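You operate a simulated robot arm through the tools that you are given. There is no shell and no other tool. Be economical: measure what you need, move in short steps, check, and stop when the job is done.

You run a simulated robot arm. Do the job below in one go: nothing can be reset, and whatever is moved stays where it is left.

Task
Pull mill one's mushroom button out, reset the fault and restart at 400 rpm.
Fine: turn the speed down before Start; no new fault; leave the other controls as they are.

The check looks at the end state, three seconds after you hand in, the way a careful person would. Anything else that was tipped, shoved, dropped, spilled or broken makes it a failure.

Robot
A 7-joint arm with a two-finger parallel gripper, fixed in place. Base frame: the origin is at the foot of the arm, x ahead of it, y to its left, z up. Units: m, rad, N and s.
With the tool pointing down near the work surface it reaches from about 0.16 to 0.66 m from the base axis. Its first joint turns from -1.152 to 1.152 rad. Payload 2.4 kg.
Tool frame: the origin (TCP) lies between the finger pads and is the grasp point; the fingertips stand 0.03 m ahead of it; z points along the fingers, y is the line along which they close. The gripper opens to 0.094 m. The fingers are 0.028 m wide and 0.01 m thick; the gripper's body (0.05 by 0.096 m) begins 0.055 m behind the TCP.
Orientation is told as [roll, pitch, yaw] about the base's x, y, z axes, in that order, counted from this pose: with the fingers straight down and closing along the base's y, the tool's x points along the base's -x, its y along +y and its z along -z.

Tools
- The arm moves only by the tool drive_tool. Its argument "commands" is text: rows parted by semicolons, each of 6 numbers parted by spaces: the shift along the base's x, y, z in m, then the turn, a rotation vector about the base's x, y, z in rad. In form: x y z ax ay az; .... A call has 1 to 20 rows; each row is the pose to reach, as a shift and turn from the pose commanded when the call began. "jaw" is the finger opening in m, from 0 to 0.094, set as the call begins (left out, the last holds). A row lasts 0.2 s, in which the tool goes at most 0.05 m and 0.15 rad; a call with a longer step from one row to the next is refused whole, and so is a gripper value outside its range. A pose out of reach is approached as far as the arm can. The call stops where the force on the tool passes 70 N (or 10 N more than at its start, if that is more) or the arm is blocked; 0.2 s more then pass. Each finger travels about 0.153 m/s and halts on what it meets, pressing with about 21 N; the grip force reading is that of the motor and also rises with nothing between the fingers. The clock runs only during rows and for 0.2 s after the last one: add rows that repeat a pose to give the fingers time. It gives the time, the measured TCP pose, the force on the tool (base axes), the opening and the grip force at its end, in the units of the frame above (readings bear some noise).
- Cameras (640 x 400 px; columns grow to the right, rows downward): "scene" is fixed at [0.0326, 0.4794, 1.4499]; the picture's right is [-0.67, -0.74, 0.00], its down [-0.32, 0.29, -0.90] and it looks along [0.67, -0.61, -0.44] (base axes); focal length 332 px, centre (320, 200). "wrist" rides on the gripper at [0.076, 0.014, -0.103] in the tool frame; the picture's right is [-0.18, 0.98, 0.00], its down [-0.75, -0.14, -0.64] and it looks along [-0.63, -0.12, 0.77] (tool axes); focal length 243 px, centre (320, 200). There is no depth. A picture from a camera that has moved, and an enlarged one, comes with that camera's place and axes in the base frame and with its lens. The place of the scene camera against the robot may be out by one fixed shift of up to 0.025 m in any direction.
- capture(camera): a new picture of that camera. No time passes.
- enlarge(camera, box): a new picture of the part [left, top, right, bottom] of that camera's present view, enlarged. No time passes.
- close_job(): hands the job in; it is judged then, once.

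Work in short steps. Places have to be worked out from the pictures, the camera data and where the tool is seen: move nearer, look again, correct. Check each grasp and each placing, and mend what went wrong. You have 120 turns and 64 pictures in all, those below and enlarged ones among them. Open the gripper and draw the arm clear of the work before you hand the job in, unless the task says otherwise; then end with one line.

The tools are called by a JSON object that holds its "fn" and its "kwargs". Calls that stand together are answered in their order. drive_tool: Moves the arm, as the interface text tells. Its arguments: {"type":"object","properties":{"commands":{"type":"string"},"jaw":{"type":"number"}},"required":["commands"]} The other tools are called the same way: capture (camera) takes a picture; enlarge (camera, box) takes an enlarged picture of a part of a camera's view; close_job () hands the job in.

At the start:

```text
t: 0.0
ee_pos: [0.3889, 0.1364, 1.3012]
tcp_rot: [0.0, 0.001, 0.001]
contact_force: [0.0, 0.4, -0.1]
opening: 0.0938
gripper_force: 0.0
```

scene: 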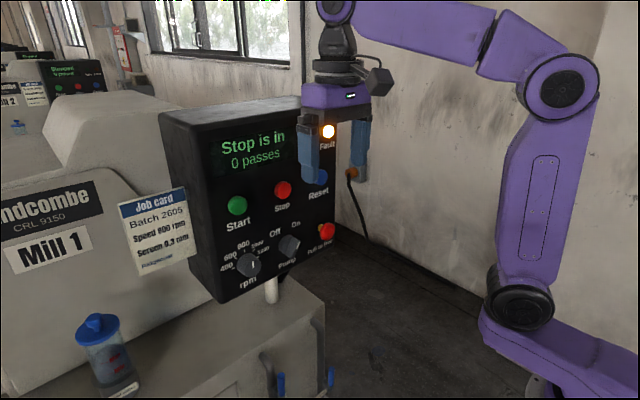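
wrist: 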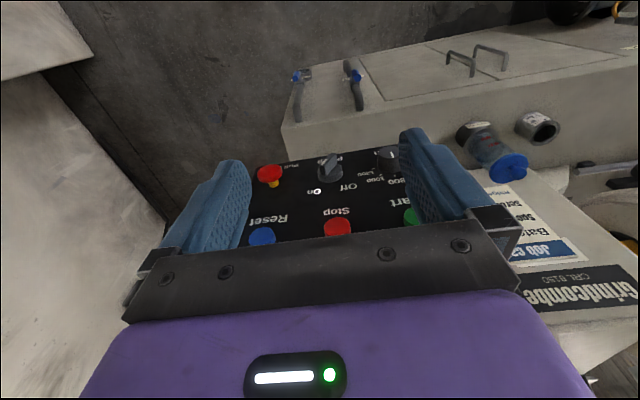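

The panel with Start, Stop, Reset, rpm knob, pump switch and mushroom button is visible. I enlarge it for details.

{"fn": "enlarge", "kwargs": {"camera": "scene", "box": [150, 90, 390, 310]}}

{"fn": "enlarge", "kwargs": {"camera": "scene", "box": [200, 210, 350, 304]}}

{"fn": "enlarge", "kwargs": {"camera": "wrist", "box": [220, 130, 460, 270]}}

```text
1.82 times, centred on (270, 200) of scene
camera zoom: at [0.0326, 0.4794, 1.4499], right [-0.67, -0.74, 0.0], down [-0.32, 0.29, -0.9], along [0.67, -0.61, -0.44], focal length 604 px, centre (411, 200)
```

zoom: 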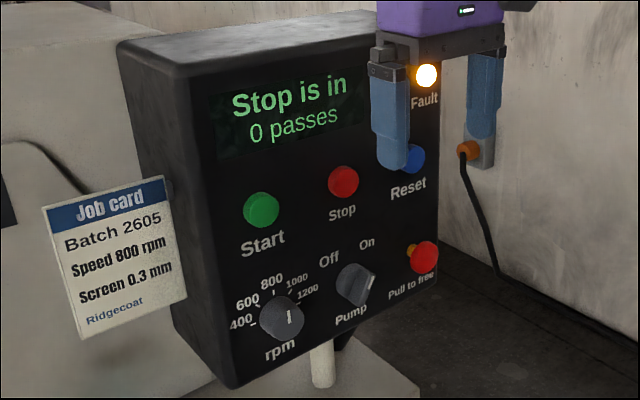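

```text
4.26 times, centred on (275, 257) of scene
camera zoom: at [0.0326, 0.4794, 1.4499], right [-0.67, -0.74, 0.0], down [-0.32, 0.29, -0.9], along [0.67, -0.61, -0.44], focal length 1413 px, centre (512, -43)
```

zoom: 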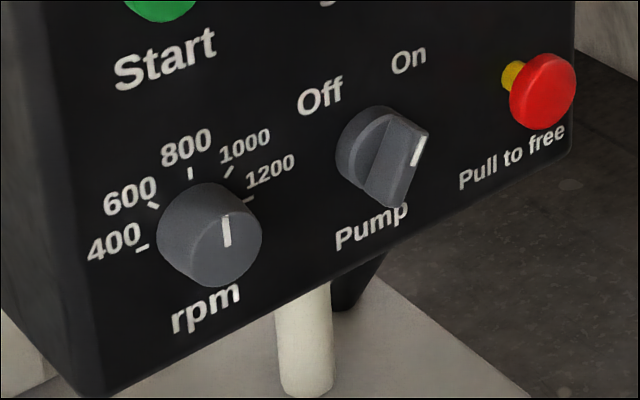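

```text
2.67 times, centred on (340, 200) of wrist
camera zoom: at [0.3138, 0.1492, 1.4012], right [0.18, 0.98, 0.0], down [0.75, -0.14, 0.64], along [0.63, -0.12, -0.77], focal length 647 px, centre (267, 200)
```

zoom: 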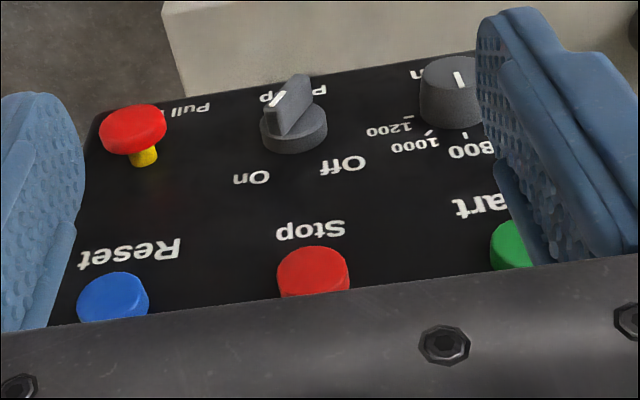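

Rough triangulation puts Reset near (0.557, 0.01, 1.165), and the mushroom near (0.546, 0.0, 1.02). The panel faces about -x. I tilt the tool 45° forward and back off a little, so the wrist camera looks straight at the panel.

{"fn": "drive_tool", "kwargs": {"commands": "-0.01 -0.01 -0.01 0 -0.131 0; -0.02 -0.02 -0.02 0 -0.262 0; -0.03 -0.03 -0.03 0 -0.393 0; -0.04 -0.04 -0.04 0 -0.524 0; -0.05 -0.05 -0.05 0 -0.655 0; -0.06 -0.06 -0.06 0 -0.785 0; -0.06 -0.06 -0.06 0 -0.785 0"}}

{"fn": "capture", "kwargs": {"camera": "wrist"}}

{"fn": "capture", "kwargs": {"camera": "scene"}}

```text
t: 1.6
ee_pos: [0.3282, 0.0758, 1.2393]
tcp_rot: [0.0, -0.788, -0.001]
contact_force: [-0.3, 0.0, -0.2]
opening: 0.094
gripper_force: 0.2
```

```text
58 pictures are left
camera wrist: at [0.2036, 0.0892, 1.2566], right [0.13, 0.98, 0.13], down [0.08, -0.14, 0.99], along [0.99, -0.12, -0.1], focal length 243 px, centre (320, 200)
```

wrist: 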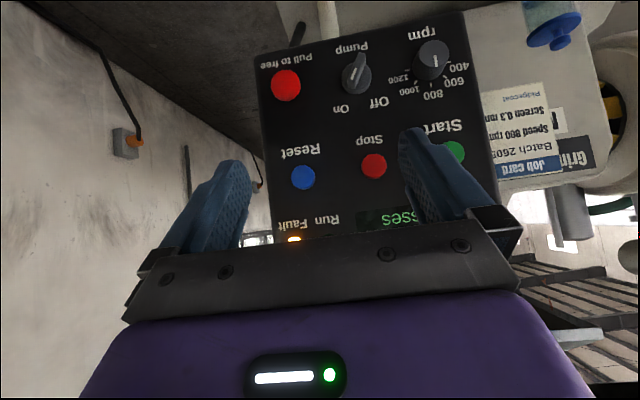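

```text
57 pictures are left
```

scene: 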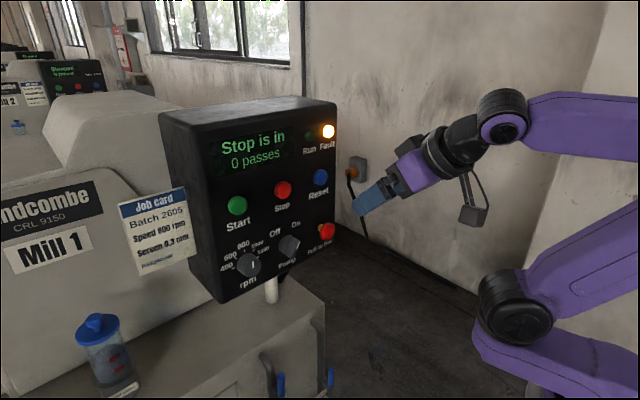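

From two wrist views, Reset is at about (0.535, 0.030, 1.187), Stop y≈0.128, Start y≈0.23, and the mushroom head (0.522, 0.024, 1.058). The panel face is at x≈0.547. I move to a point in front of the mushroom and check.

{"fn": "drive_tool", "kwargs": {"commands": "0.022 -0.013 -0.035 0 0 0; 0.045 -0.026 -0.07 0 0 0; 0.067 -0.039 -0.105 0 0 0; 0.09 -0.052 -0.14 0 0 0; 0.09 -0.052 -0.14 0 0 0"}}

{"fn": "capture", "kwargs": {"camera": "wrist"}}

{"fn": "capture", "kwargs": {"camera": "scene"}}

```text
t: 2.8
ee_pos: [0.4174, 0.0224, 1.0967]
tcp_rot: [-0.001, -0.783, 0.0]
contact_force: [0.3, -0.2, -0.4]
opening: 0.0939
gripper_force: 0.1
```

```text
56 pictures are left
camera wrist: at [0.2928, 0.0372, 1.1159], right [0.13, 0.98, 0.13], down [0.08, -0.14, 0.99], along [0.99, -0.12, -0.1], focal length 243 px, centre (320, 200)
```

wrist: 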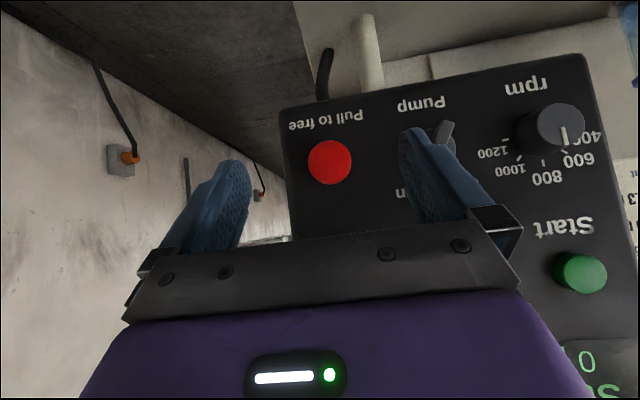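

```text
55 pictures are left
```

scene: 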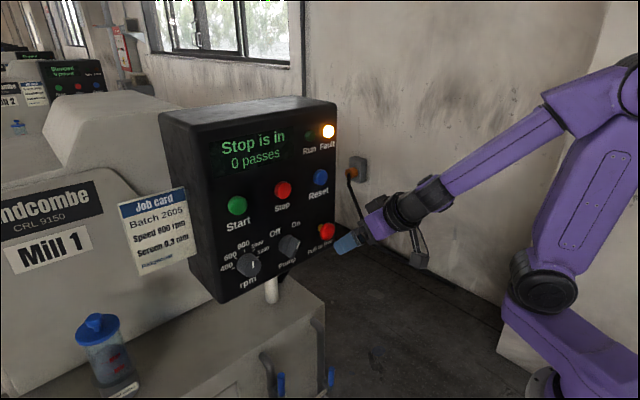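

The mushroom position is confirmed at (0.522, 0.024, 1.058), with a radius of about 0.021. I narrow the jaw to 0.07, straddle the head and close.

{"fn": "drive_tool", "kwargs": {"commands": "0.03 0.001 -0.01 0 0 0; 0.06 0.001 -0.02 0 0 0; 0.078 0.001 -0.027 0 0 0; 0.09 0.001 -0.031 0 0 0; 0.09 0.001 -0.031 0 0 0", "jaw": 0.07}}

{"fn": "capture", "kwargs": {"camera": "wrist"}}

{"fn": "enlarge", "kwargs": {"camera": "scene", "box": [260, 180, 420, 280]}}

```text
t: 4.0
ee_pos: [0.509, 0.025, 1.0689]
tcp_rot: [0.001, -0.786, 0.001]
contact_force: [0.2, 0.3, 1.0]
opening: 0.0701
gripper_force: 0.1
```

```text
54 pictures are left
camera wrist: at [0.3836, 0.0379, 1.0866], right [0.13, 0.98, 0.13], down [0.08, -0.14, 0.99], along [0.99, -0.12, -0.1], focal length 243 px, centre (320, 200)
```

wrist: 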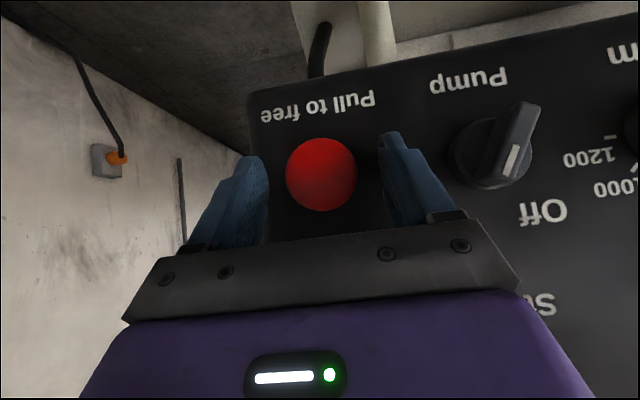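

```text
4.00 times, centred on (340, 230) of scene
camera zoom: at [0.0326, 0.4794, 1.4499], right [-0.67, -0.74, 0.0], down [-0.32, 0.29, -0.9], along [0.67, -0.61, -0.44], focal length 1328 px, centre (240, 80)
```

zoom: 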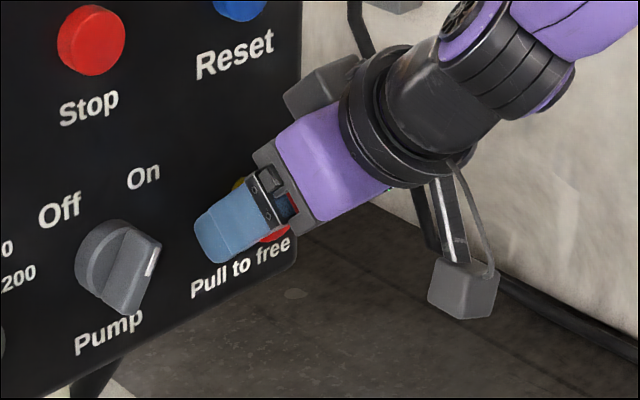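

The fingers straddle the head. I close and wait.

{"fn": "drive_tool", "kwargs": {"commands": "0 0 0 0 0 0; 0 0 0 0 0 0; 0 0 0 0 0 0", "jaw": 0.0}}

{"fn": "capture", "kwargs": {"camera": "wrist"}}

```text
t: 4.8
ee_pos: [0.5079, 0.0246, 1.07]
tcp_rot: [0.002, -0.785, -0.001]
contact_force: [2.3, 3.3, 0.1]
opening: 0.0416
gripper_force: 45.0
```

```text
52 pictures are left
camera wrist: at [0.3834, 0.0382, 1.0867], right [0.13, 0.98, 0.13], down [0.08, -0.14, 0.99], along [0.99, -0.12, -0.1], focal length 243 px, centre (320, 200)
```

wrist: 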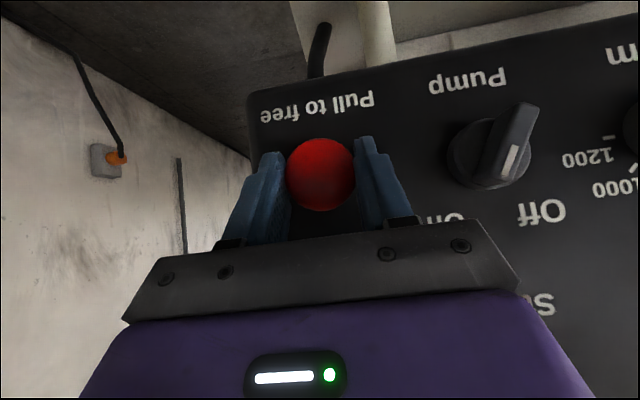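

The head is gripped at an opening of 0.0416. I pull straight back along -x in small steps.

{"fn": "drive_tool", "kwargs": {"commands": "-0.003 0 0 0 0 0; -0.006 0 0 0 0 0; -0.009 0 0 0 0 0; -0.012 0 0 0 0 0; -0.015 0 0 0 0 0"}}

{"fn": "enlarge", "kwargs": {"camera": "scene", "box": [150, 90, 390, 310]}}

```text
t: 6.0
ee_pos: [0.4959, 0.0246, 1.0698]
tcp_rot: [0.0, -0.789, 0.0]
contact_force: [32.1, 5.7, -6.1]
opening: 0.0415
gripper_force: 45.3
```

```text
1.82 times, centred on (270, 200) of scene
camera zoom: at [0.0337, 0.4795, 1.4498], right [-0.67, -0.74, 0.0], down [-0.32, 0.29, -0.9], along [0.67, -0.61, -0.44], focal length 604 px, centre (411, 200)
```

zoom: 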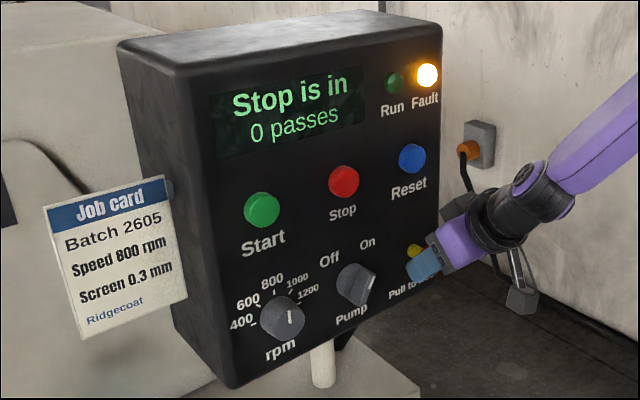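

The reading is 32 N after 12 mm, and it still shows "Stop is in". I pull a little further.

{"fn": "drive_tool", "kwargs": {"commands": "-0.002 0 0 0 0 0; -0.004 0 0 0 0 0; -0.006 0 0 0 0 0; -0.008 0 0 0 0 0"}}

{"fn": "enlarge", "kwargs": {"camera": "scene", "box": [150, 90, 390, 310]}}

{"fn": "capture", "kwargs": {"camera": "wrist"}}

```text
t: 7.0
ee_pos: [0.4879, 0.0244, 1.0708]
tcp_rot: [0.003, -0.79, -0.002]
contact_force: [32.3, 2.0, 0.3]
opening: 0.0418
gripper_force: 45.1
```

```text
1.82 times, centred on (270, 200) of scene
camera zoom: at [0.0336, 0.4794, 1.4499], right [-0.67, -0.74, 0.0], down [-0.32, 0.29, -0.9], along [0.67, -0.61, -0.44], focal length 604 px, centre (411, 200)
```

zoom: 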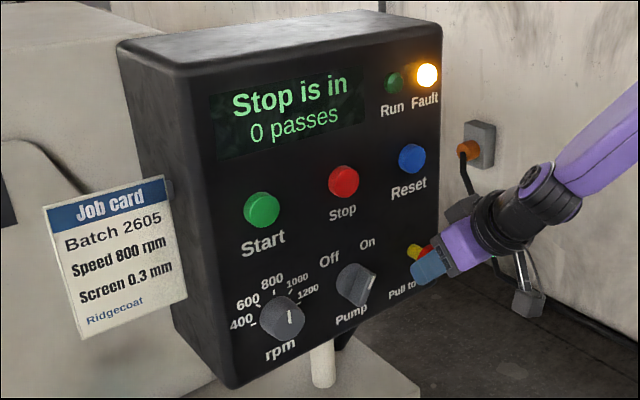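

```text
49 pictures are left
camera wrist: at [0.3628, 0.0385, 1.087], right [0.13, 0.98, 0.13], down [0.07, -0.14, 0.99], along [0.99, -0.12, -0.09], focal length 243 px, centre (320, 200)
```

wrist: 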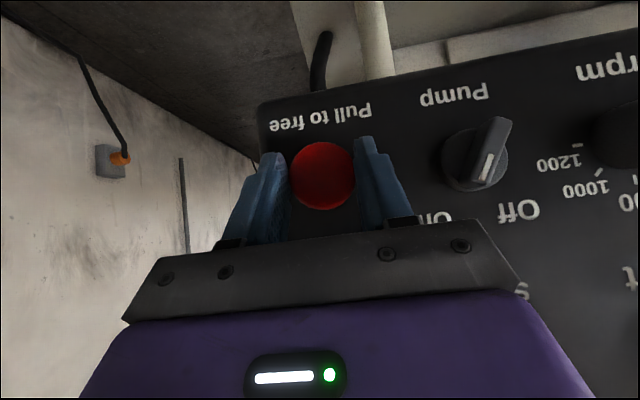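

The force has levelled at 32 N, which suggests the pads are slipping on the head. I let go to see how far the head moved.

{"fn": "drive_tool", "kwargs": {"commands": "0 0 0 0 0 0; 0 0 0 0 0 0; -0.05 0 0.01 0 0 0; -0.05 0 0.01 0 0 0", "jaw": 0.07}}

{"fn": "enlarge", "kwargs": {"camera": "scene", "box": [260, 190, 380, 270]}}

{"fn": "capture", "kwargs": {"camera": "wrist"}}

```text
refused: row 3 steps farther than a row can; nothing moved
```

```text
5.00 times, centred on (320, 230) of scene
camera zoom: at [0.0336, 0.4794, 1.4499], right [-0.67, -0.74, 0.0], down [-0.32, 0.29, -0.9], along [0.67, -0.61, -0.44], focal length 1661 px, centre (320, 50)
```

zoom: 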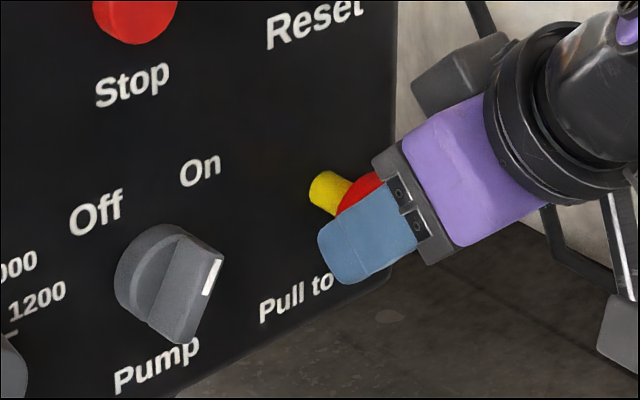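

```text
47 pictures are left
camera wrist: at [0.3628, 0.0385, 1.087], right [0.13, 0.98, 0.13], down [0.07, -0.14, 0.99], along [0.99, -0.12, -0.09], focal length 243 px, centre (320, 200)
```

wrist: 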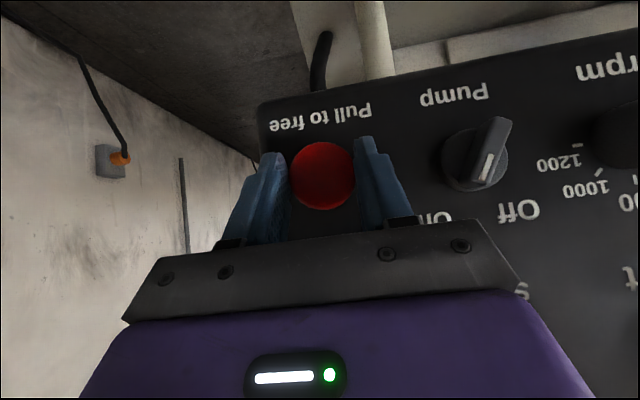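

Row 3 exceeded the step limit, so nothing moved. The stem does look longer than before. I redo the release with smaller steps.

{"fn": "drive_tool", "kwargs": {"commands": "0 0 0 0 0 0; 0 0 0 0 0 0; -0.03 0 0.01 0 0 0; -0.06 0 0.02 0 0 0; -0.06 0 0.02 0 0 0", "jaw": 0.07}}

{"fn": "enlarge", "kwargs": {"camera": "scene", "box": [200, 210, 350, 304]}}

{"fn": "capture", "kwargs": {"camera": "wrist"}}

```text
t: 8.2
ee_pos: [0.4251, 0.0256, 1.0883]
tcp_rot: [0.002, -0.785, 0.0]
contact_force: [0.2, 0.0, 0.0]
opening: 0.0699
gripper_force: 0.0
```

```text
4.26 times, centred on (275, 257) of scene
camera zoom: at [0.0326, 0.4794, 1.4499], right [-0.67, -0.74, 0.0], down [-0.32, 0.29, -0.9], along [0.67, -0.61, -0.44], focal length 1413 px, centre (512, -43)
```

zoom: 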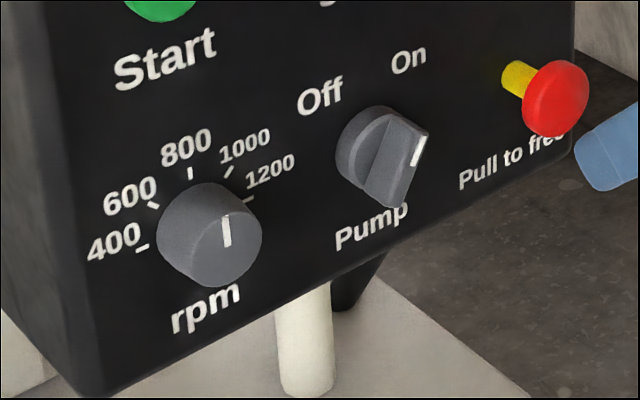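

```text
45 pictures are left
camera wrist: at [0.3002, 0.0382, 1.1059], right [0.13, 0.98, 0.13], down [0.08, -0.14, 0.99], along [0.99, -0.12, -0.1], focal length 243 px, centre (320, 200)
```

wrist: 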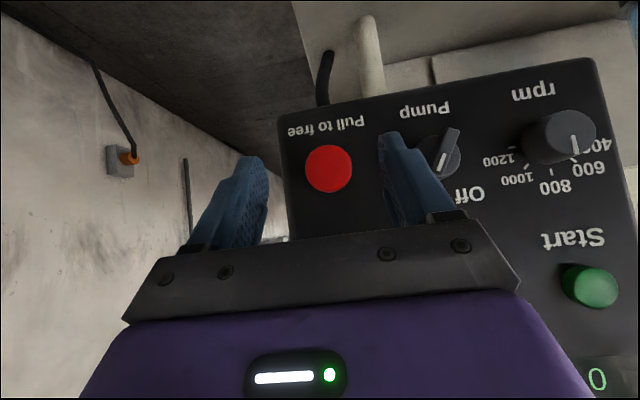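

The head now stays further out, by about 9 mm. I check the display.

{"fn": "enlarge", "kwargs": {"camera": "scene", "box": [200, 90, 350, 190]}}

```text
4.00 times, centred on (275, 140) of scene
camera zoom: at [0.0326, 0.4794, 1.4499], right [-0.67, -0.74, 0.0], down [-0.32, 0.29, -0.9], along [0.67, -0.61, -0.44], focal length 1328 px, centre (500, 440)
```

zoom: 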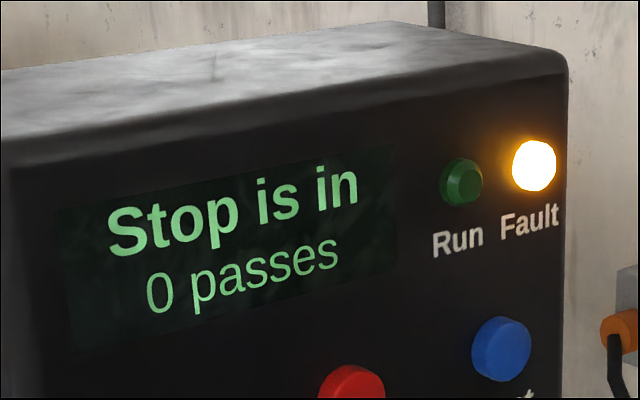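

The display still reads "Stop is in". I regrip the head deeper and pull again, to see whether it is really at its end of travel.

{"fn": "drive_tool", "kwargs": {"commands": "0.03 -0.001 -0.008 0 0 0; 0.06 -0.001 -0.015 0 0 0; 0.08 -0.001 -0.018 0 0 0; 0.08 -0.001 -0.018 0 0 0", "jaw": 0.07}}

{"fn": "drive_tool", "kwargs": {"commands": "0 0 0 0 0 0; 0 0 0 0 0 0; 0 0 0 0 0 0; -0.003 0 0 0 0 0; -0.006 0 0 0 0 0", "jaw": 0.0}}

{"fn": "drive_tool", "kwargs": {"commands": "-0.003 0 0 0 0 0; -0.006 0 0 0 0 0; -0.009 0 0 0 0 0"}}

{"fn": "enlarge", "kwargs": {"camera": "scene", "box": [200, 90, 380, 270]}}

```text
t: 9.2
ee_pos: [0.5062, 0.0227, 1.0699]
tcp_rot: [0.002, -0.786, 0.001]
contact_force: [-0.3, 0.1, 1.0]
opening: 0.0701
gripper_force: 0.0
```

```text
t: 10.4
ee_pos: [0.5018, 0.0252, 1.0717]
tcp_rot: [0.001, -0.789, 0.0]
contact_force: [30.9, 15.2, -10.0]
opening: 0.0417
gripper_force: 45.2
```

```text
t: 11.2
ee_pos: [0.4925, 0.0238, 1.0726]
tcp_rot: [0.0, -0.79, -0.002]
contact_force: [32.4, 14.3, -1.8]
opening: 0.0415
gripper_force: 45.0
```

```text
2.22 times, centred on (290, 180) of scene
camera zoom: at [0.0336, 0.4798, 1.4497], right [-0.67, -0.74, 0.0], down [-0.32, 0.29, -0.9], along [0.67, -0.61, -0.44], focal length 738 px, centre (387, 244)
```

zoom: 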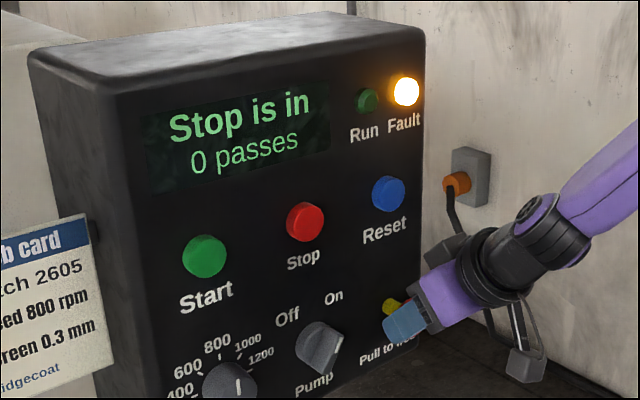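

The force hits about 31 N within a few mm, which fits a button already at its stop with the pads slipping. I release, back off and measure the head again.

{"fn": "drive_tool", "kwargs": {"commands": "0 0 0 0 0 0; 0 0 0 0 0 0; -0.03 0 0.01 0 0 0; -0.06 0 0.02 0 0 0; -0.06 0 0.02 0 0 0", "jaw": 0.08}}

{"fn": "enlarge", "kwargs": {"camera": "scene", "box": [200, 210, 350, 304]}}

```text
t: 12.4
ee_pos: [0.43, 0.0233, 1.0915]
tcp_rot: [0.0, -0.782, 0.0]
contact_force: [-0.3, 0.1, -0.4]
opening: 0.0802
gripper_force: 0.0
```

```text
4.26 times, centred on (275, 257) of scene
camera zoom: at [0.0326, 0.4794, 1.4499], right [-0.67, -0.74, 0.0], down [-0.32, 0.29, -0.9], along [0.67, -0.61, -0.44], focal length 1413 px, centre (512, -43)
```

zoom: 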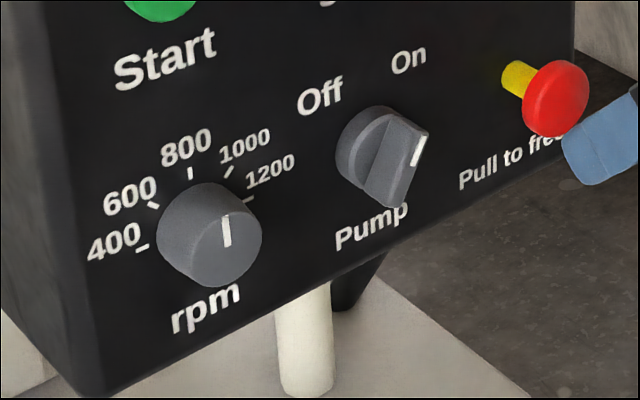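

The head is in the same place, so it is at its out stop; the message is probably latched until Reset. I move up in front of Reset with the fingers closed.

{"fn": "drive_tool", "kwargs": {"commands": "0 0.003 0.04 0 0 0; 0.01 0.007 0.08 0 0 0; 0.03 0.007 0.107 0 0 0; 0.03 0.007 0.107 0 0 0; 0.03 0.007 0.107 0 0 0", "jaw": 0.0}}

{"fn": "capture", "kwargs": {"camera": "wrist"}}

{"fn": "enlarge", "kwargs": {"camera": "scene", "box": [240, 120, 400, 220]}}

```text
t: 13.6
ee_pos: [0.4592, 0.0299, 1.1997]
tcp_rot: [0.0, -0.785, 0.002]
contact_force: [-0.3, 0.4, 0.8]
opening: 0.0
gripper_force: 20.9
```

```text
41 pictures are left
camera wrist: at [0.3351, 0.0431, 1.2163], right [0.13, 0.98, 0.13], down [0.08, -0.14, 0.99], along [0.99, -0.12, -0.1], focal length 243 px, centre (320, 200)
```

wrist: 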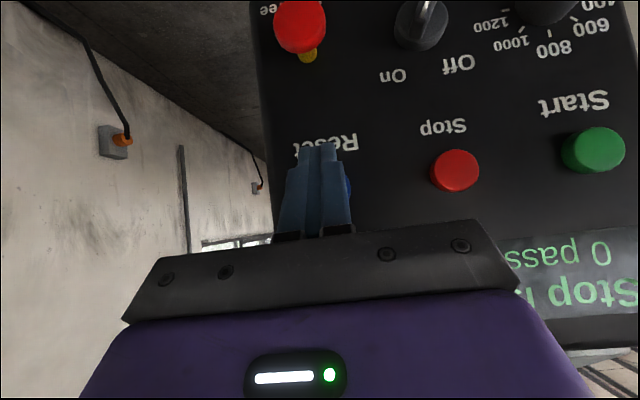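

```text
4.00 times, centred on (320, 170) of scene
camera zoom: at [0.0326, 0.4794, 1.4499], right [-0.67, -0.74, 0.0], down [-0.32, 0.29, -0.9], along [0.67, -0.61, -0.44], focal length 1328 px, centre (320, 320)
```

zoom: 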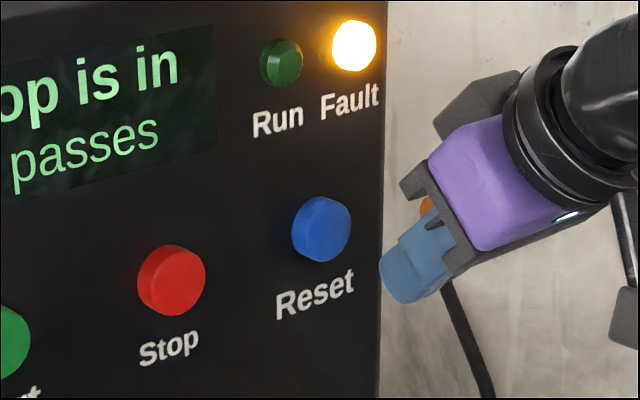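

The fingertips line up with Reset, with the button face about 45 mm ahead. I advance in small steps, press and look.

{"fn": "drive_tool", "kwargs": {"commands": "0.02 0 -0.001 0 0 0; 0.036 0 -0.001 0 0 0; 0.042 0 -0.001 0 0 0; 0.046 0 -0.001 0 0 0; 0.049 0 -0.001 0 0 0"}}

{"fn": "enlarge", "kwargs": {"camera": "scene", "box": [200, 90, 360, 190]}}

```text
t: 14.8
ee_pos: [0.5091, 0.031, 1.1972]
tcp_rot: [0.0, -0.783, 0.001]
contact_force: [-13.7, 0.8, 1.9]
opening: 0.0
gripper_force: 21.2
```

```text
4.00 times, centred on (280, 140) of scene
camera zoom: at [0.032, 0.4794, 1.4499], right [-0.67, -0.74, 0.0], down [-0.32, 0.29, -0.9], along [0.67, -0.61, -0.44], focal length 1328 px, centre (480, 440)
```

zoom: 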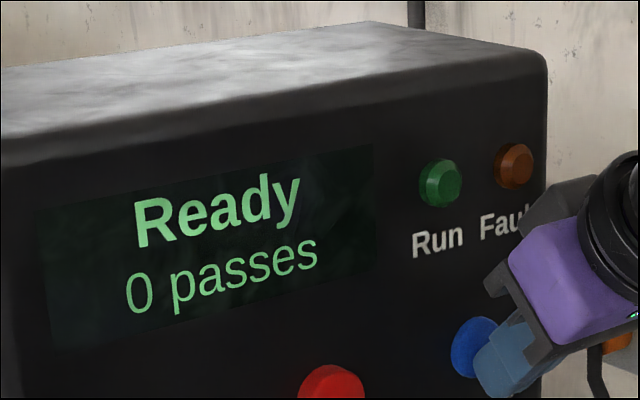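

Display now reads "Ready", with the fault cleared. I retract and move in front of the rpm knob to view it.

{"fn": "drive_tool", "kwargs": {"commands": "-0.03 0 0 0 0 0; -0.07 0.01 0 0 0 0; -0.1 0.04 -0.02 0 0 0; -0.12 0.08 -0.03 0 0 0; -0.13 0.12 -0.05 0 0 0; -0.13 0.16 -0.07 0 0 0; -0.13 0.175 -0.09 0 0 0; -0.13 0.175 -0.09 0 0 0", "jaw": 0.094}}

{"fn": "capture", "kwargs": {"camera": "wrist"}}

{"fn": "capture", "kwargs": {"camera": "scene"}}

```text
t: 16.6
ee_pos: [0.3793, 0.2056, 1.1081]
tcp_rot: [0.001, -0.786, 0.0]
contact_force: [-0.8, 0.7, -0.3]
opening: 0.0941
gripper_force: 0.0
```

```text
38 pictures are left
camera wrist: at [0.2548, 0.2197, 1.1239], right [0.13, 0.98, 0.13], down [0.08, -0.14, 0.99], along [0.99, -0.12, -0.1], focal length 243 px, centre (320, 200)
```

wrist: 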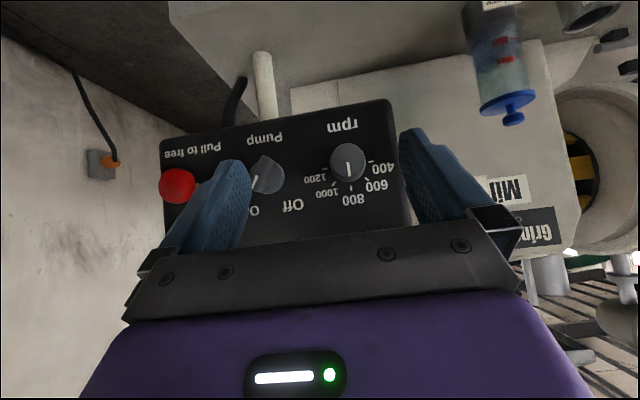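

```text
37 pictures are left
```

scene: 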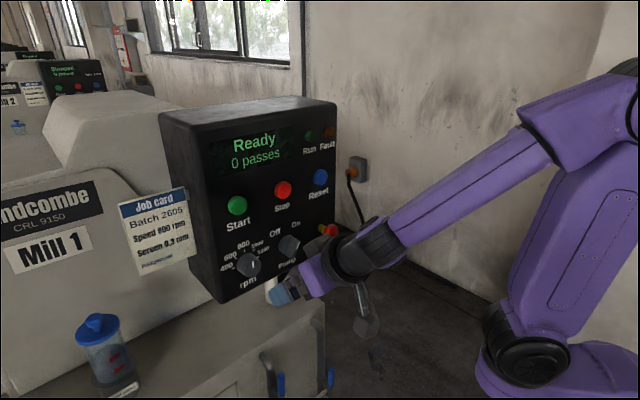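

Triangulated, the rpm knob's face is at about (0.527, 0.224, 1.058). I enlarge to read the pointer and the scale angles.

{"fn": "enlarge", "kwargs": {"camera": "wrist", "box": [290, 110, 410, 215]}}

```text
3.81 times, centred on (350, 162) of wrist
camera zoom: at [0.2548, 0.2197, 1.1239], right [0.13, 0.98, 0.13], down [0.08, -0.14, 0.99], along [0.99, -0.12, -0.1], focal length 924 px, centre (206, 343)
```

zoom: 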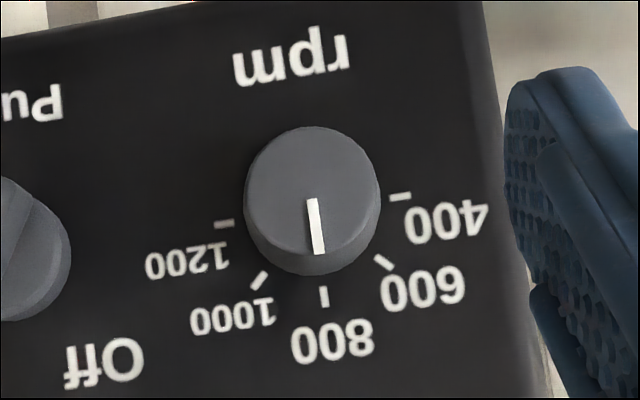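

The pointer is at 800, with ticks 45° apart, so 400 is 90° counter-clockwise, a negative turn about x. I level the tool to point along +x, with 45° roll ahead of the grip.

{"fn": "drive_tool", "kwargs": {"commands": "0.003 0.003 0 0 -0.131 0; 0.006 0.006 0 0 -0.262 0; 0.01 0.009 0 0 -0.393 0; 0.013 0.012 0 0 -0.524 0; 0.016 0.015 0 0 -0.655 0; 0.02 0.018 0 0 -0.785 0; 0.02 0.018 0 0 -0.785 0"}}

{"fn": "drive_tool", "kwargs": {"commands": "0 0 -0.005 0.131 0 0; 0 0 -0.01 0.262 0 0; 0 0 -0.02 0.393 0 0; 0 0 -0.03 0.524 0 0; 0 0 -0.04 0.655 0 0; 0 0 -0.05 0.785 0 0; 0 0 -0.05 0.785 0 0"}}

{"fn": "capture", "kwargs": {"camera": "scene"}}

{"fn": "capture", "kwargs": {"camera": "wrist"}}

```text
t: 18.2
ee_pos: [0.4409, 0.2333, 1.1287]
tcp_rot: [-1.086, -1.566, 1.081]
contact_force: [-0.2, -0.7, 0.4]
opening: 0.094
gripper_force: 0.0
out of reach, approached as far as the arm can: row 1, 2, 3, 4, 5, 6, 7
```

```text
t: 18.8
ee_pos: [0.5056, 0.174, 1.1282]
tcp_rot: [1.843, -1.487, -2.04]
contact_force: [-49.3, -6.0, 13.2]
opening: 0.0859
gripper_force: 0.1
out of reach, approached as far as the arm can: row 1, 2, 3
stopped in row 3: the force on the tool passed its limit (the readings are from after the stop); the commanded pose is now the measured one
```

```text
35 pictures are left
```

scene: 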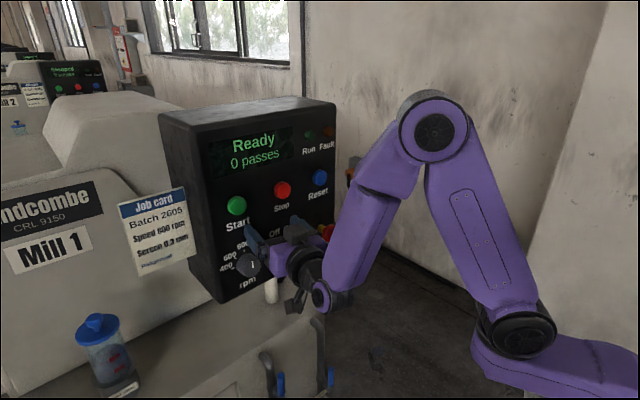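

```text
34 pictures are left
camera wrist: at [0.4117, 0.2121, 1.0501], right [0.18, 0.95, 0.26], down [-0.69, -0.07, 0.73], along [0.71, -0.31, 0.64], focal length 243 px, centre (320, 200)
```

wrist: 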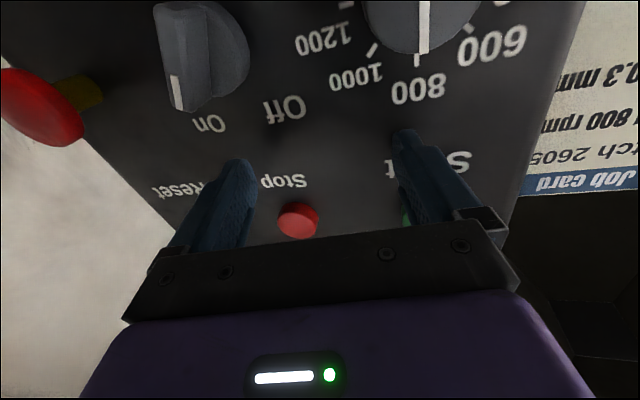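

The level pose was out of reach that close to the base, so the arm wandered and touched the panel. The display still says "Ready". I back straight off the panel now.

{"fn": "drive_tool", "kwargs": {"commands": "-0.01 0 0 0 0 0; -0.025 0 0 0 0 0; -0.045 0 0 0 0 0; -0.045 0 0 0 0 0"}}

{"fn": "enlarge", "kwargs": {"camera": "scene", "box": [150, 90, 390, 310]}}

```text
t: 19.8
ee_pos: [0.4638, 0.1717, 1.1265]
tcp_rot: [1.784, -1.491, -1.987]
contact_force: [-0.2, 0.1, 0.0]
opening: 0.094
gripper_force: 0.1
```

```text
1.82 times, centred on (270, 200) of scene
camera zoom: at [0.0326, 0.4794, 1.4499], right [-0.67, -0.74, 0.0], down [-0.32, 0.29, -0.9], along [0.67, -0.61, -0.44], focal length 604 px, centre (411, 200)
```

zoom: 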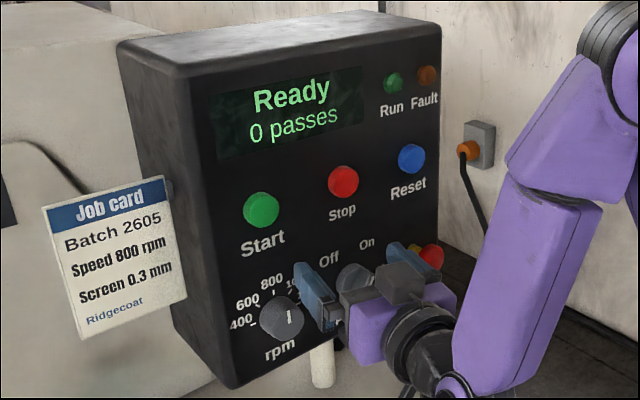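

All the controls are intact and it still reads "Ready". From the camera axes the tool is yawed about -0.19 rad; I straighten it and align with the knob's axis at this distance.

{"fn": "drive_tool", "kwargs": {"commands": "-0.005 0.015 -0.01 -0.02 0.01 0.06; -0.005 0.03 -0.02 -0.04 0.02 0.12; -0.005 0.05 -0.03 -0.07 0.03 0.19; -0.005 0.05 -0.03 -0.07 0.03 0.19"}}

{"fn": "capture", "kwargs": {"camera": "wrist"}}

```text
t: 20.8
ee_pos: [0.4587, 0.2228, 1.0976]
tcp_rot: [0.884, -1.562, -0.891]
contact_force: [0.3, 0.6, -0.6]
opening: 0.0941
gripper_force: 0.0
```

```text
32 pictures are left
camera wrist: at [0.357, 0.237, 1.02], right [0.01, 0.98, 0.19], down [-0.64, -0.14, 0.76], along [0.77, -0.13, 0.63], focal length 243 px, centre (320, 200)
```

wrist: 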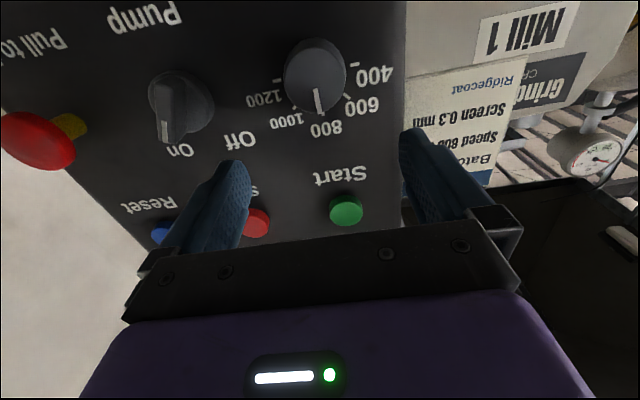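

The tool is now level and straight. I test the roll in small steps.

{"fn": "drive_tool", "kwargs": {"commands": "0 0 -0.005 0.14 0 0; 0 0 -0.01 0.28 0 0; 0 0 -0.015 0.42 0 0"}}

```text
t: 21.6
ee_pos: [0.464, 0.234, 1.0909]
tcp_rot: [1.543, -1.146, -1.555]
contact_force: [-0.8, 0.3, -0.8]
opening: 0.0941
gripper_force: 0.1
out of reach, approached as far as the arm can: row 3
```

Positive roll runs out near 0.3 rad. I go back and test the negative direction.

{"fn": "drive_tool", "kwargs": {"commands": "0 0 0.005 -0.14 0 0; 0 0 0.01 -0.28 0 0; 0 0 0.015 -0.42 0 0; 0 0 0.015 -0.42 0 0"}}

{"fn": "drive_tool", "kwargs": {"commands": "0 0 0 -0.14 0 0; 0 0 0 -0.28 0 0; 0 0 0 -0.42 0 0"}}

```text
t: 22.6
ee_pos: [0.4617, 0.2323, 1.1066]
tcp_rot: [0.729, -1.565, -0.742]
contact_force: [0.3, -0.8, 0.0]
opening: 0.0941
gripper_force: 0.1
```

```text
t: 23.4
ee_pos: [0.4629, 0.2335, 1.1052]
tcp_rot: [-1.572, -1.155, 1.559]
contact_force: [-0.3, -0.4, -0.3]
opening: 0.0941
gripper_force: 0.0
```

Negative roll works. I lower to the knob's height and check the reach there.

{"fn": "drive_tool", "kwargs": {"commands": "0 -0.003 -0.016 0 0 0; 0 -0.006 -0.032 0 0 0; 0 -0.01 -0.048 0 0 0; 0 -0.01 -0.048 0 0 0"}}

```text
t: 24.4
ee_pos: [0.4614, 0.2225, 1.0582]
tcp_rot: [-1.571, -1.156, 1.559]
contact_force: [-0.3, 0.4, -0.2]
opening: 0.094
gripper_force: 0.0
```

Reachable at the knob's height. I test more negative roll here, clear of the knob.

{"fn": "drive_tool", "kwargs": {"commands": "0 0 0 -0.14 0 0; 0 0 0 -0.28 0 0; 0 0 0 -0.42 0 0; 0 0 0 -0.56 0 0; 0 0 0 -0.70 0 0; 0 0 0 -0.84 0 0"}}

```text
t: 25.8
ee_pos: [0.4626, 0.2232, 1.0575]
tcp_rot: [-1.578, -0.314, 1.565]
contact_force: [0.7, -0.5, -0.2]
opening: 0.0941
gripper_force: 0.1
```

Roll reaches -1.26 without trouble; I test to about -1.65 and look.

{"fn": "drive_tool", "kwargs": {"commands": "0 0 0 -0.13 0 0; 0 0 0 -0.26 0 0; 0 0 0 -0.39 0 0; 0 0 0 -0.39 0 0"}}

{"fn": "capture", "kwargs": {"camera": "wrist"}}

{"fn": "capture", "kwargs": {"camera": "scene"}}

```text
t: 26.8
ee_pos: [0.4619, 0.2228, 1.0574]
tcp_rot: [-1.58, 0.075, 1.565]
contact_force: [0.6, -0.1, -0.6]
opening: 0.094
gripper_force: 0.1
```

```text
31 pictures are left
camera wrist: at [0.3612, 0.1455, 1.0467], right [0.01, 0.11, -0.99], down [-0.64, 0.76, 0.08], along [0.77, 0.63, 0.08], focal length 243 px, centre (320, 200)
```

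wrist: 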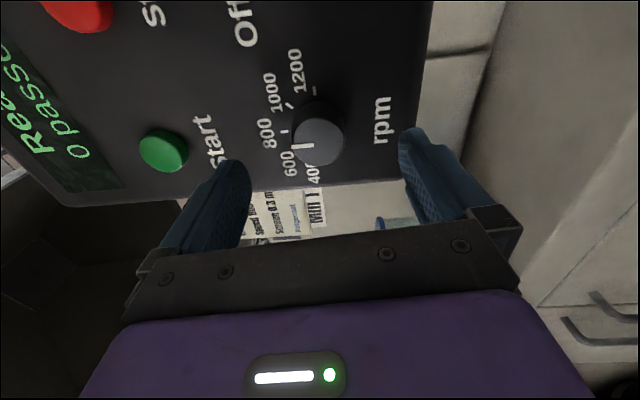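

```text
30 pictures are left
```

scene: 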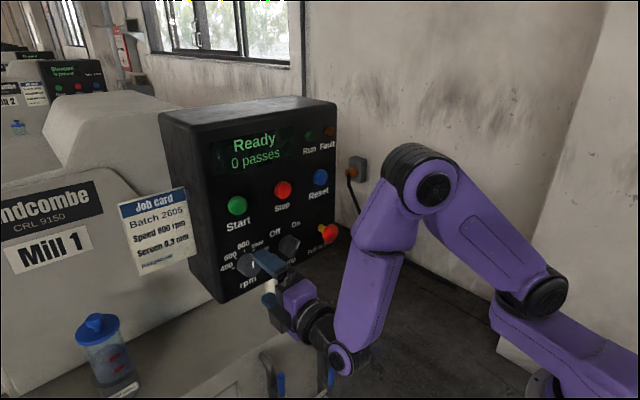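

The full roll range works and the knob sits at y≈0.225, z≈1.058. I roll back to level, with the jaw at 0.065.

{"fn": "drive_tool", "kwargs": {"commands": "0 0 0 0.138 0 0; 0 0 0 0.276 0 0; 0 0 0 0.414 0 0; 0 0 0 0.552 0 0; 0 0 0 0.69 0 0; 0 0 0 0.828 0 0; 0 0 0 0.966 0 0; 0 0 0 1.104 0 0; 0 0 0 1.242 0 0; 0 0 0 1.38 0 0; 0 0 0 1.518 0 0; 0 0 0 1.64 0 0; 0 0 0 1.64 0 0", "jaw": 0.065}}

```text
t: 29.6
ee_pos: [0.4625, 0.2231, 1.0567]
tcp_rot: [-0.276, -1.565, 0.263]
contact_force: [-0.2, 0.8, 1.3]
opening: 0.065
gripper_force: 0.1
```

Level and in place. I advance to straddle the knob, stopping the tips about 6 mm short of the panel.

{"fn": "drive_tool", "kwargs": {"commands": "0.015 0.001 0.001 0 0 0; 0.03 0.001 0.001 0 0 0; 0.042 0.001 0.001 0 0 0; 0.048 0.001 0.001 0 0 0; 0.048 0.001 0.001 0 0 0"}}

{"fn": "capture", "kwargs": {"camera": "wrist"}}

{"fn": "enlarge", "kwargs": {"camera": "scene", "box": [200, 210, 350, 304]}}

```text
t: 30.8
ee_pos: [0.5107, 0.223, 1.0578]
tcp_rot: [-0.628, -1.566, 0.617]
contact_force: [-0.3, 0.3, -0.5]
opening: 0.0647
gripper_force: 0.1
```

```text
29 pictures are left
camera wrist: at [0.4094, 0.2381, 0.9816], right [0.01, 0.98, 0.18], down [-0.64, -0.13, 0.76], along [0.77, -0.12, 0.63], focal length 243 px, centre (320, 200)
```

wrist: 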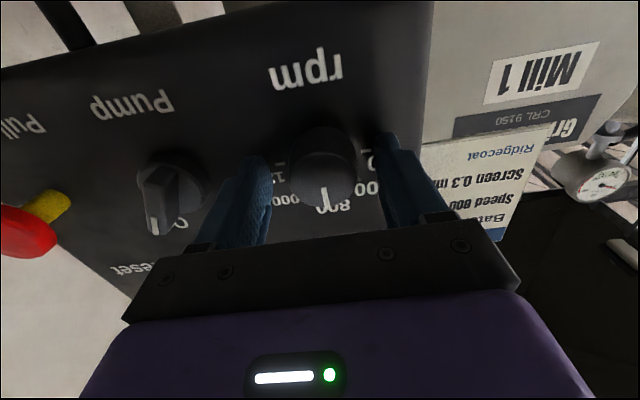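

```text
4.26 times, centred on (275, 257) of scene
camera zoom: at [0.0326, 0.4794, 1.4499], right [-0.67, -0.74, 0.0], down [-0.32, 0.29, -0.9], along [0.67, -0.61, -0.44], focal length 1413 px, centre (512, -43)
```

zoom: 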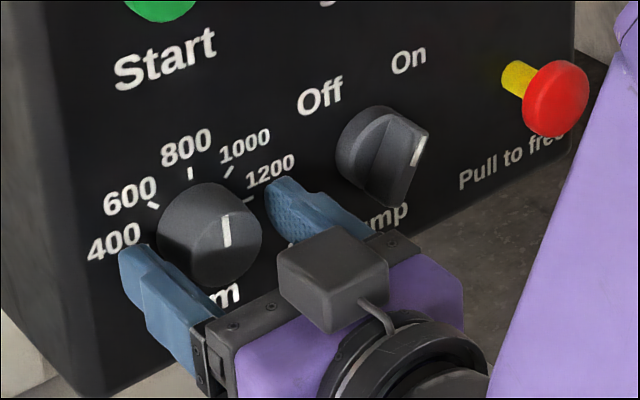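

The fingers straddle the knob evenly. I close on it.

{"fn": "drive_tool", "kwargs": {"commands": "0 0 0 0 0 0; 0 0 0 0 0 0; 0 0 0 0 0 0", "jaw": 0.0}}

```text
t: 31.6
ee_pos: [0.5106, 0.2256, 1.0578]
tcp_rot: [-0.542, -1.566, 0.532]
contact_force: [10.2, 9.7, 0.3]
opening: 0.041
gripper_force: 45.4
```

The knob is gripped at 0.041. I turn the first half, -0.785 rad, and check.

{"fn": "drive_tool", "kwargs": {"commands": "0 0.001 0 -0.131 0 0; 0 0.001 0 -0.262 0 0; 0 0.001 0 -0.393 0 0; 0 0.001 0 -0.524 0 0; 0 0.001 0 -0.655 0 0; 0 0.001 0 -0.785 0 0"}}

{"fn": "enlarge", "kwargs": {"camera": "scene", "box": [200, 210, 350, 304]}}

```text
t: 33.0
ee_pos: [0.5108, 0.2252, 1.0585]
tcp_rot: [-1.578, -0.777, 1.563]
contact_force: [-4.4, -1.8, 2.0]
opening: 0.041
gripper_force: 45.1
```

```text
4.26 times, centred on (275, 257) of scene
camera zoom: at [0.0324, 0.4793, 1.45], right [-0.67, -0.74, 0.0], down [-0.32, 0.29, -0.9], along [0.67, -0.61, -0.44], focal length 1413 px, centre (512, -43)
```

zoom: 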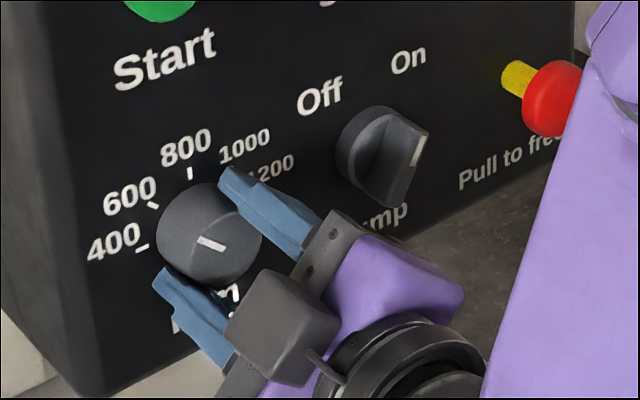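

The knob follows and now points toward 600. I turn the other 45°.

{"fn": "drive_tool", "kwargs": {"commands": "0 0 0 -0.131 0 0; 0 0 0 -0.262 0 0; 0 0 0 -0.393 0 0; 0 0 0 -0.524 0 0; 0 0 0 -0.655 0 0; 0 0 0 -0.785 0 0; 0 0 0 -0.79 0 0"}}

{"fn": "enlarge", "kwargs": {"camera": "scene", "box": [200, 210, 350, 304]}}

{"fn": "enlarge", "kwargs": {"camera": "wrist", "box": [230, 60, 430, 200]}}

```text
t: 34.6
ee_pos: [0.5101, 0.2243, 1.0603]
tcp_rot: [-1.585, 0.01, 1.563]
contact_force: [-3.3, -9.8, 11.7]
opening: 0.0408
gripper_force: 44.4
```

```text
4.26 times, centred on (275, 257) of scene
camera zoom: at [0.0323, 0.4789, 1.4501], right [-0.67, -0.74, 0.0], down [-0.32, 0.29, -0.9], along [0.67, -0.61, -0.44], focal length 1413 px, centre (512, -43)
```

zoom: 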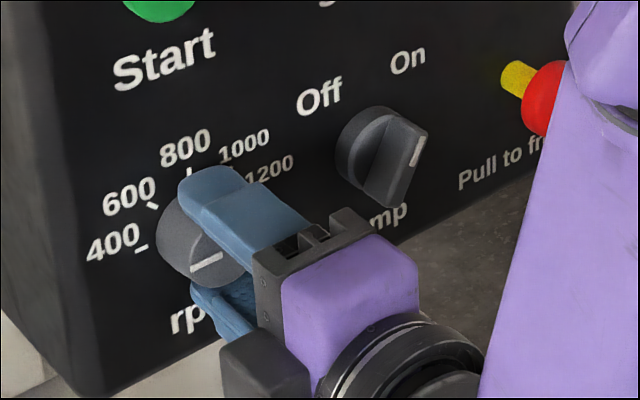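

```text
2.86 times, centred on (330, 130) of wrist
camera zoom: at [0.409, 0.1475, 1.0433], right [0.01, 0.18, -0.98], down [-0.64, 0.76, 0.13], along [0.77, 0.63, 0.12], focal length 693 px, centre (291, 400)
```

zoom: 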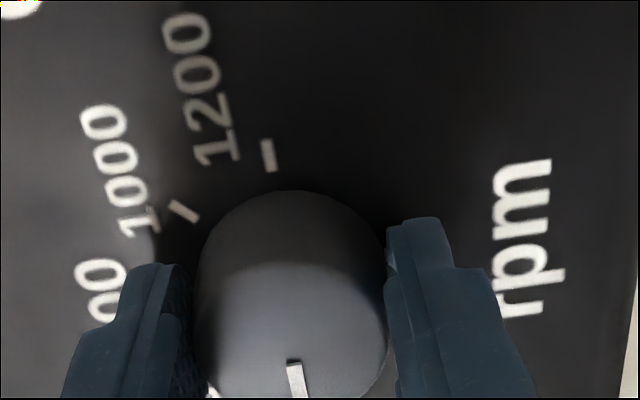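

The pointer now lies toward 400. I release and back straight off to check.

{"fn": "drive_tool", "kwargs": {"commands": "0 0 0 0 0 0; 0 0 0 0 0 0; -0.02 0 0 0 0 0; -0.04 0 0 0 0 0; -0.05 0 0 0 0 0; -0.05 0 0 0 0 0", "jaw": 0.065}}

{"fn": "enlarge", "kwargs": {"camera": "scene", "box": [200, 210, 350, 304]}}

{"fn": "enlarge", "kwargs": {"camera": "wrist", "box": [230, 60, 430, 220]}}

```text
t: 36.0
ee_pos: [0.4611, 0.2247, 1.0589]
tcp_rot: [-1.582, 0.007, 1.565]
contact_force: [-0.2, 0.6, 0.5]
opening: 0.0649
gripper_force: 0.0
```

```text
4.26 times, centred on (275, 257) of scene
camera zoom: at [0.0326, 0.4794, 1.4499], right [-0.67, -0.74, 0.0], down [-0.32, 0.29, -0.9], along [0.67, -0.61, -0.44], focal length 1413 px, centre (512, -43)
```

zoom: 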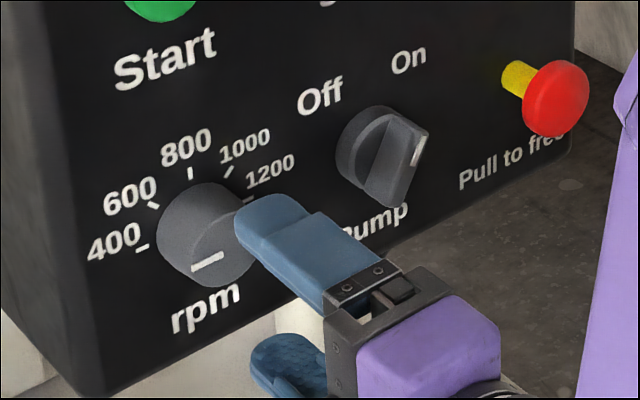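

```text
2.50 times, centred on (330, 140) of wrist
camera zoom: at [0.3592, 0.1487, 1.0426], right [0.01, 0.18, -0.98], down [-0.64, 0.76, 0.13], along [0.77, 0.63, 0.12], focal length 606 px, centre (295, 350)
```

zoom: 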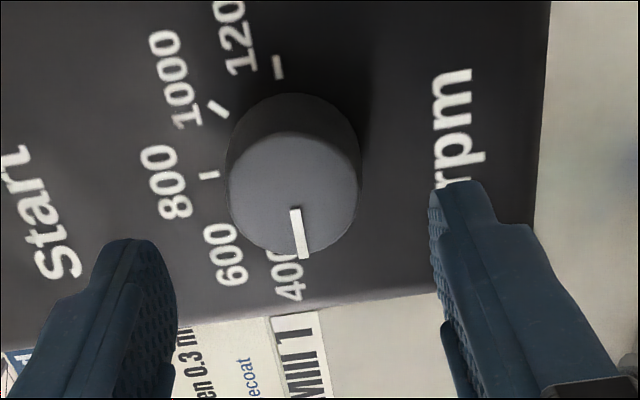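

The pointer lies on 400. Next is Start: I close the fingers and rise to Start's height at this safe distance.

{"fn": "drive_tool", "kwargs": {"commands": "0 0 0.03 0 0 0; 0 0.002 0.06 0 0 0; 0 0.004 0.09 0 0 0; 0 0.005 0.128 0 0 0; 0 0.005 0.128 0 0 0", "jaw": 0.0}}

{"fn": "capture", "kwargs": {"camera": "wrist"}}

{"fn": "enlarge", "kwargs": {"camera": "scene", "box": [150, 90, 390, 310]}}

```text
t: 37.2
ee_pos: [0.4599, 0.2303, 1.1868]
tcp_rot: [-1.582, 0.008, 1.566]
contact_force: [0.7, 0.5, -0.2]
opening: 0.0001
gripper_force: 21.4
```

```text
22 pictures are left
camera wrist: at [0.3591, 0.154, 1.1711], right [0.01, 0.18, -0.98], down [-0.64, 0.76, 0.13], along [0.77, 0.63, 0.12], focal length 243 px, centre (320, 200)
```

wrist: 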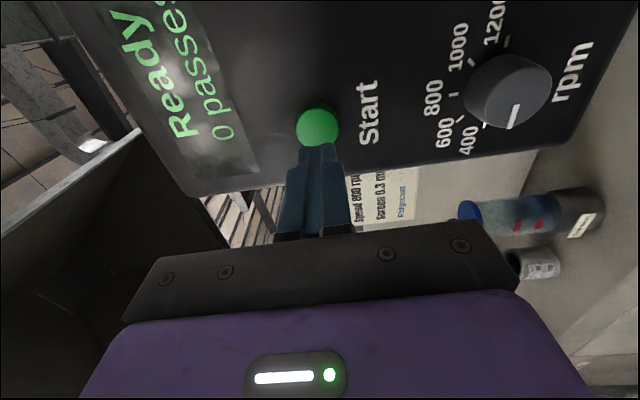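

```text
1.82 times, centred on (270, 200) of scene
camera zoom: at [0.0326, 0.4794, 1.4499], right [-0.67, -0.74, 0.0], down [-0.32, 0.29, -0.9], along [0.67, -0.61, -0.44], focal length 604 px, centre (411, 200)
```

zoom: 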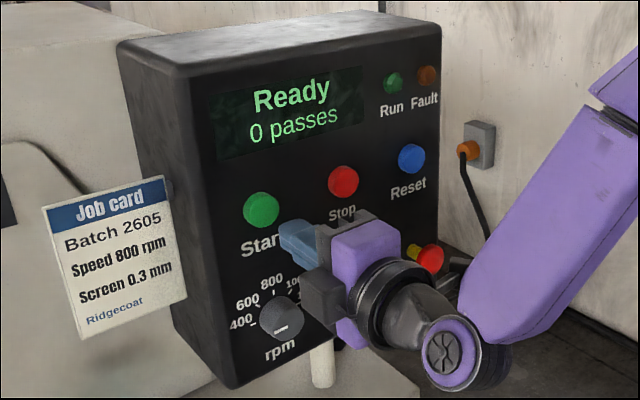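

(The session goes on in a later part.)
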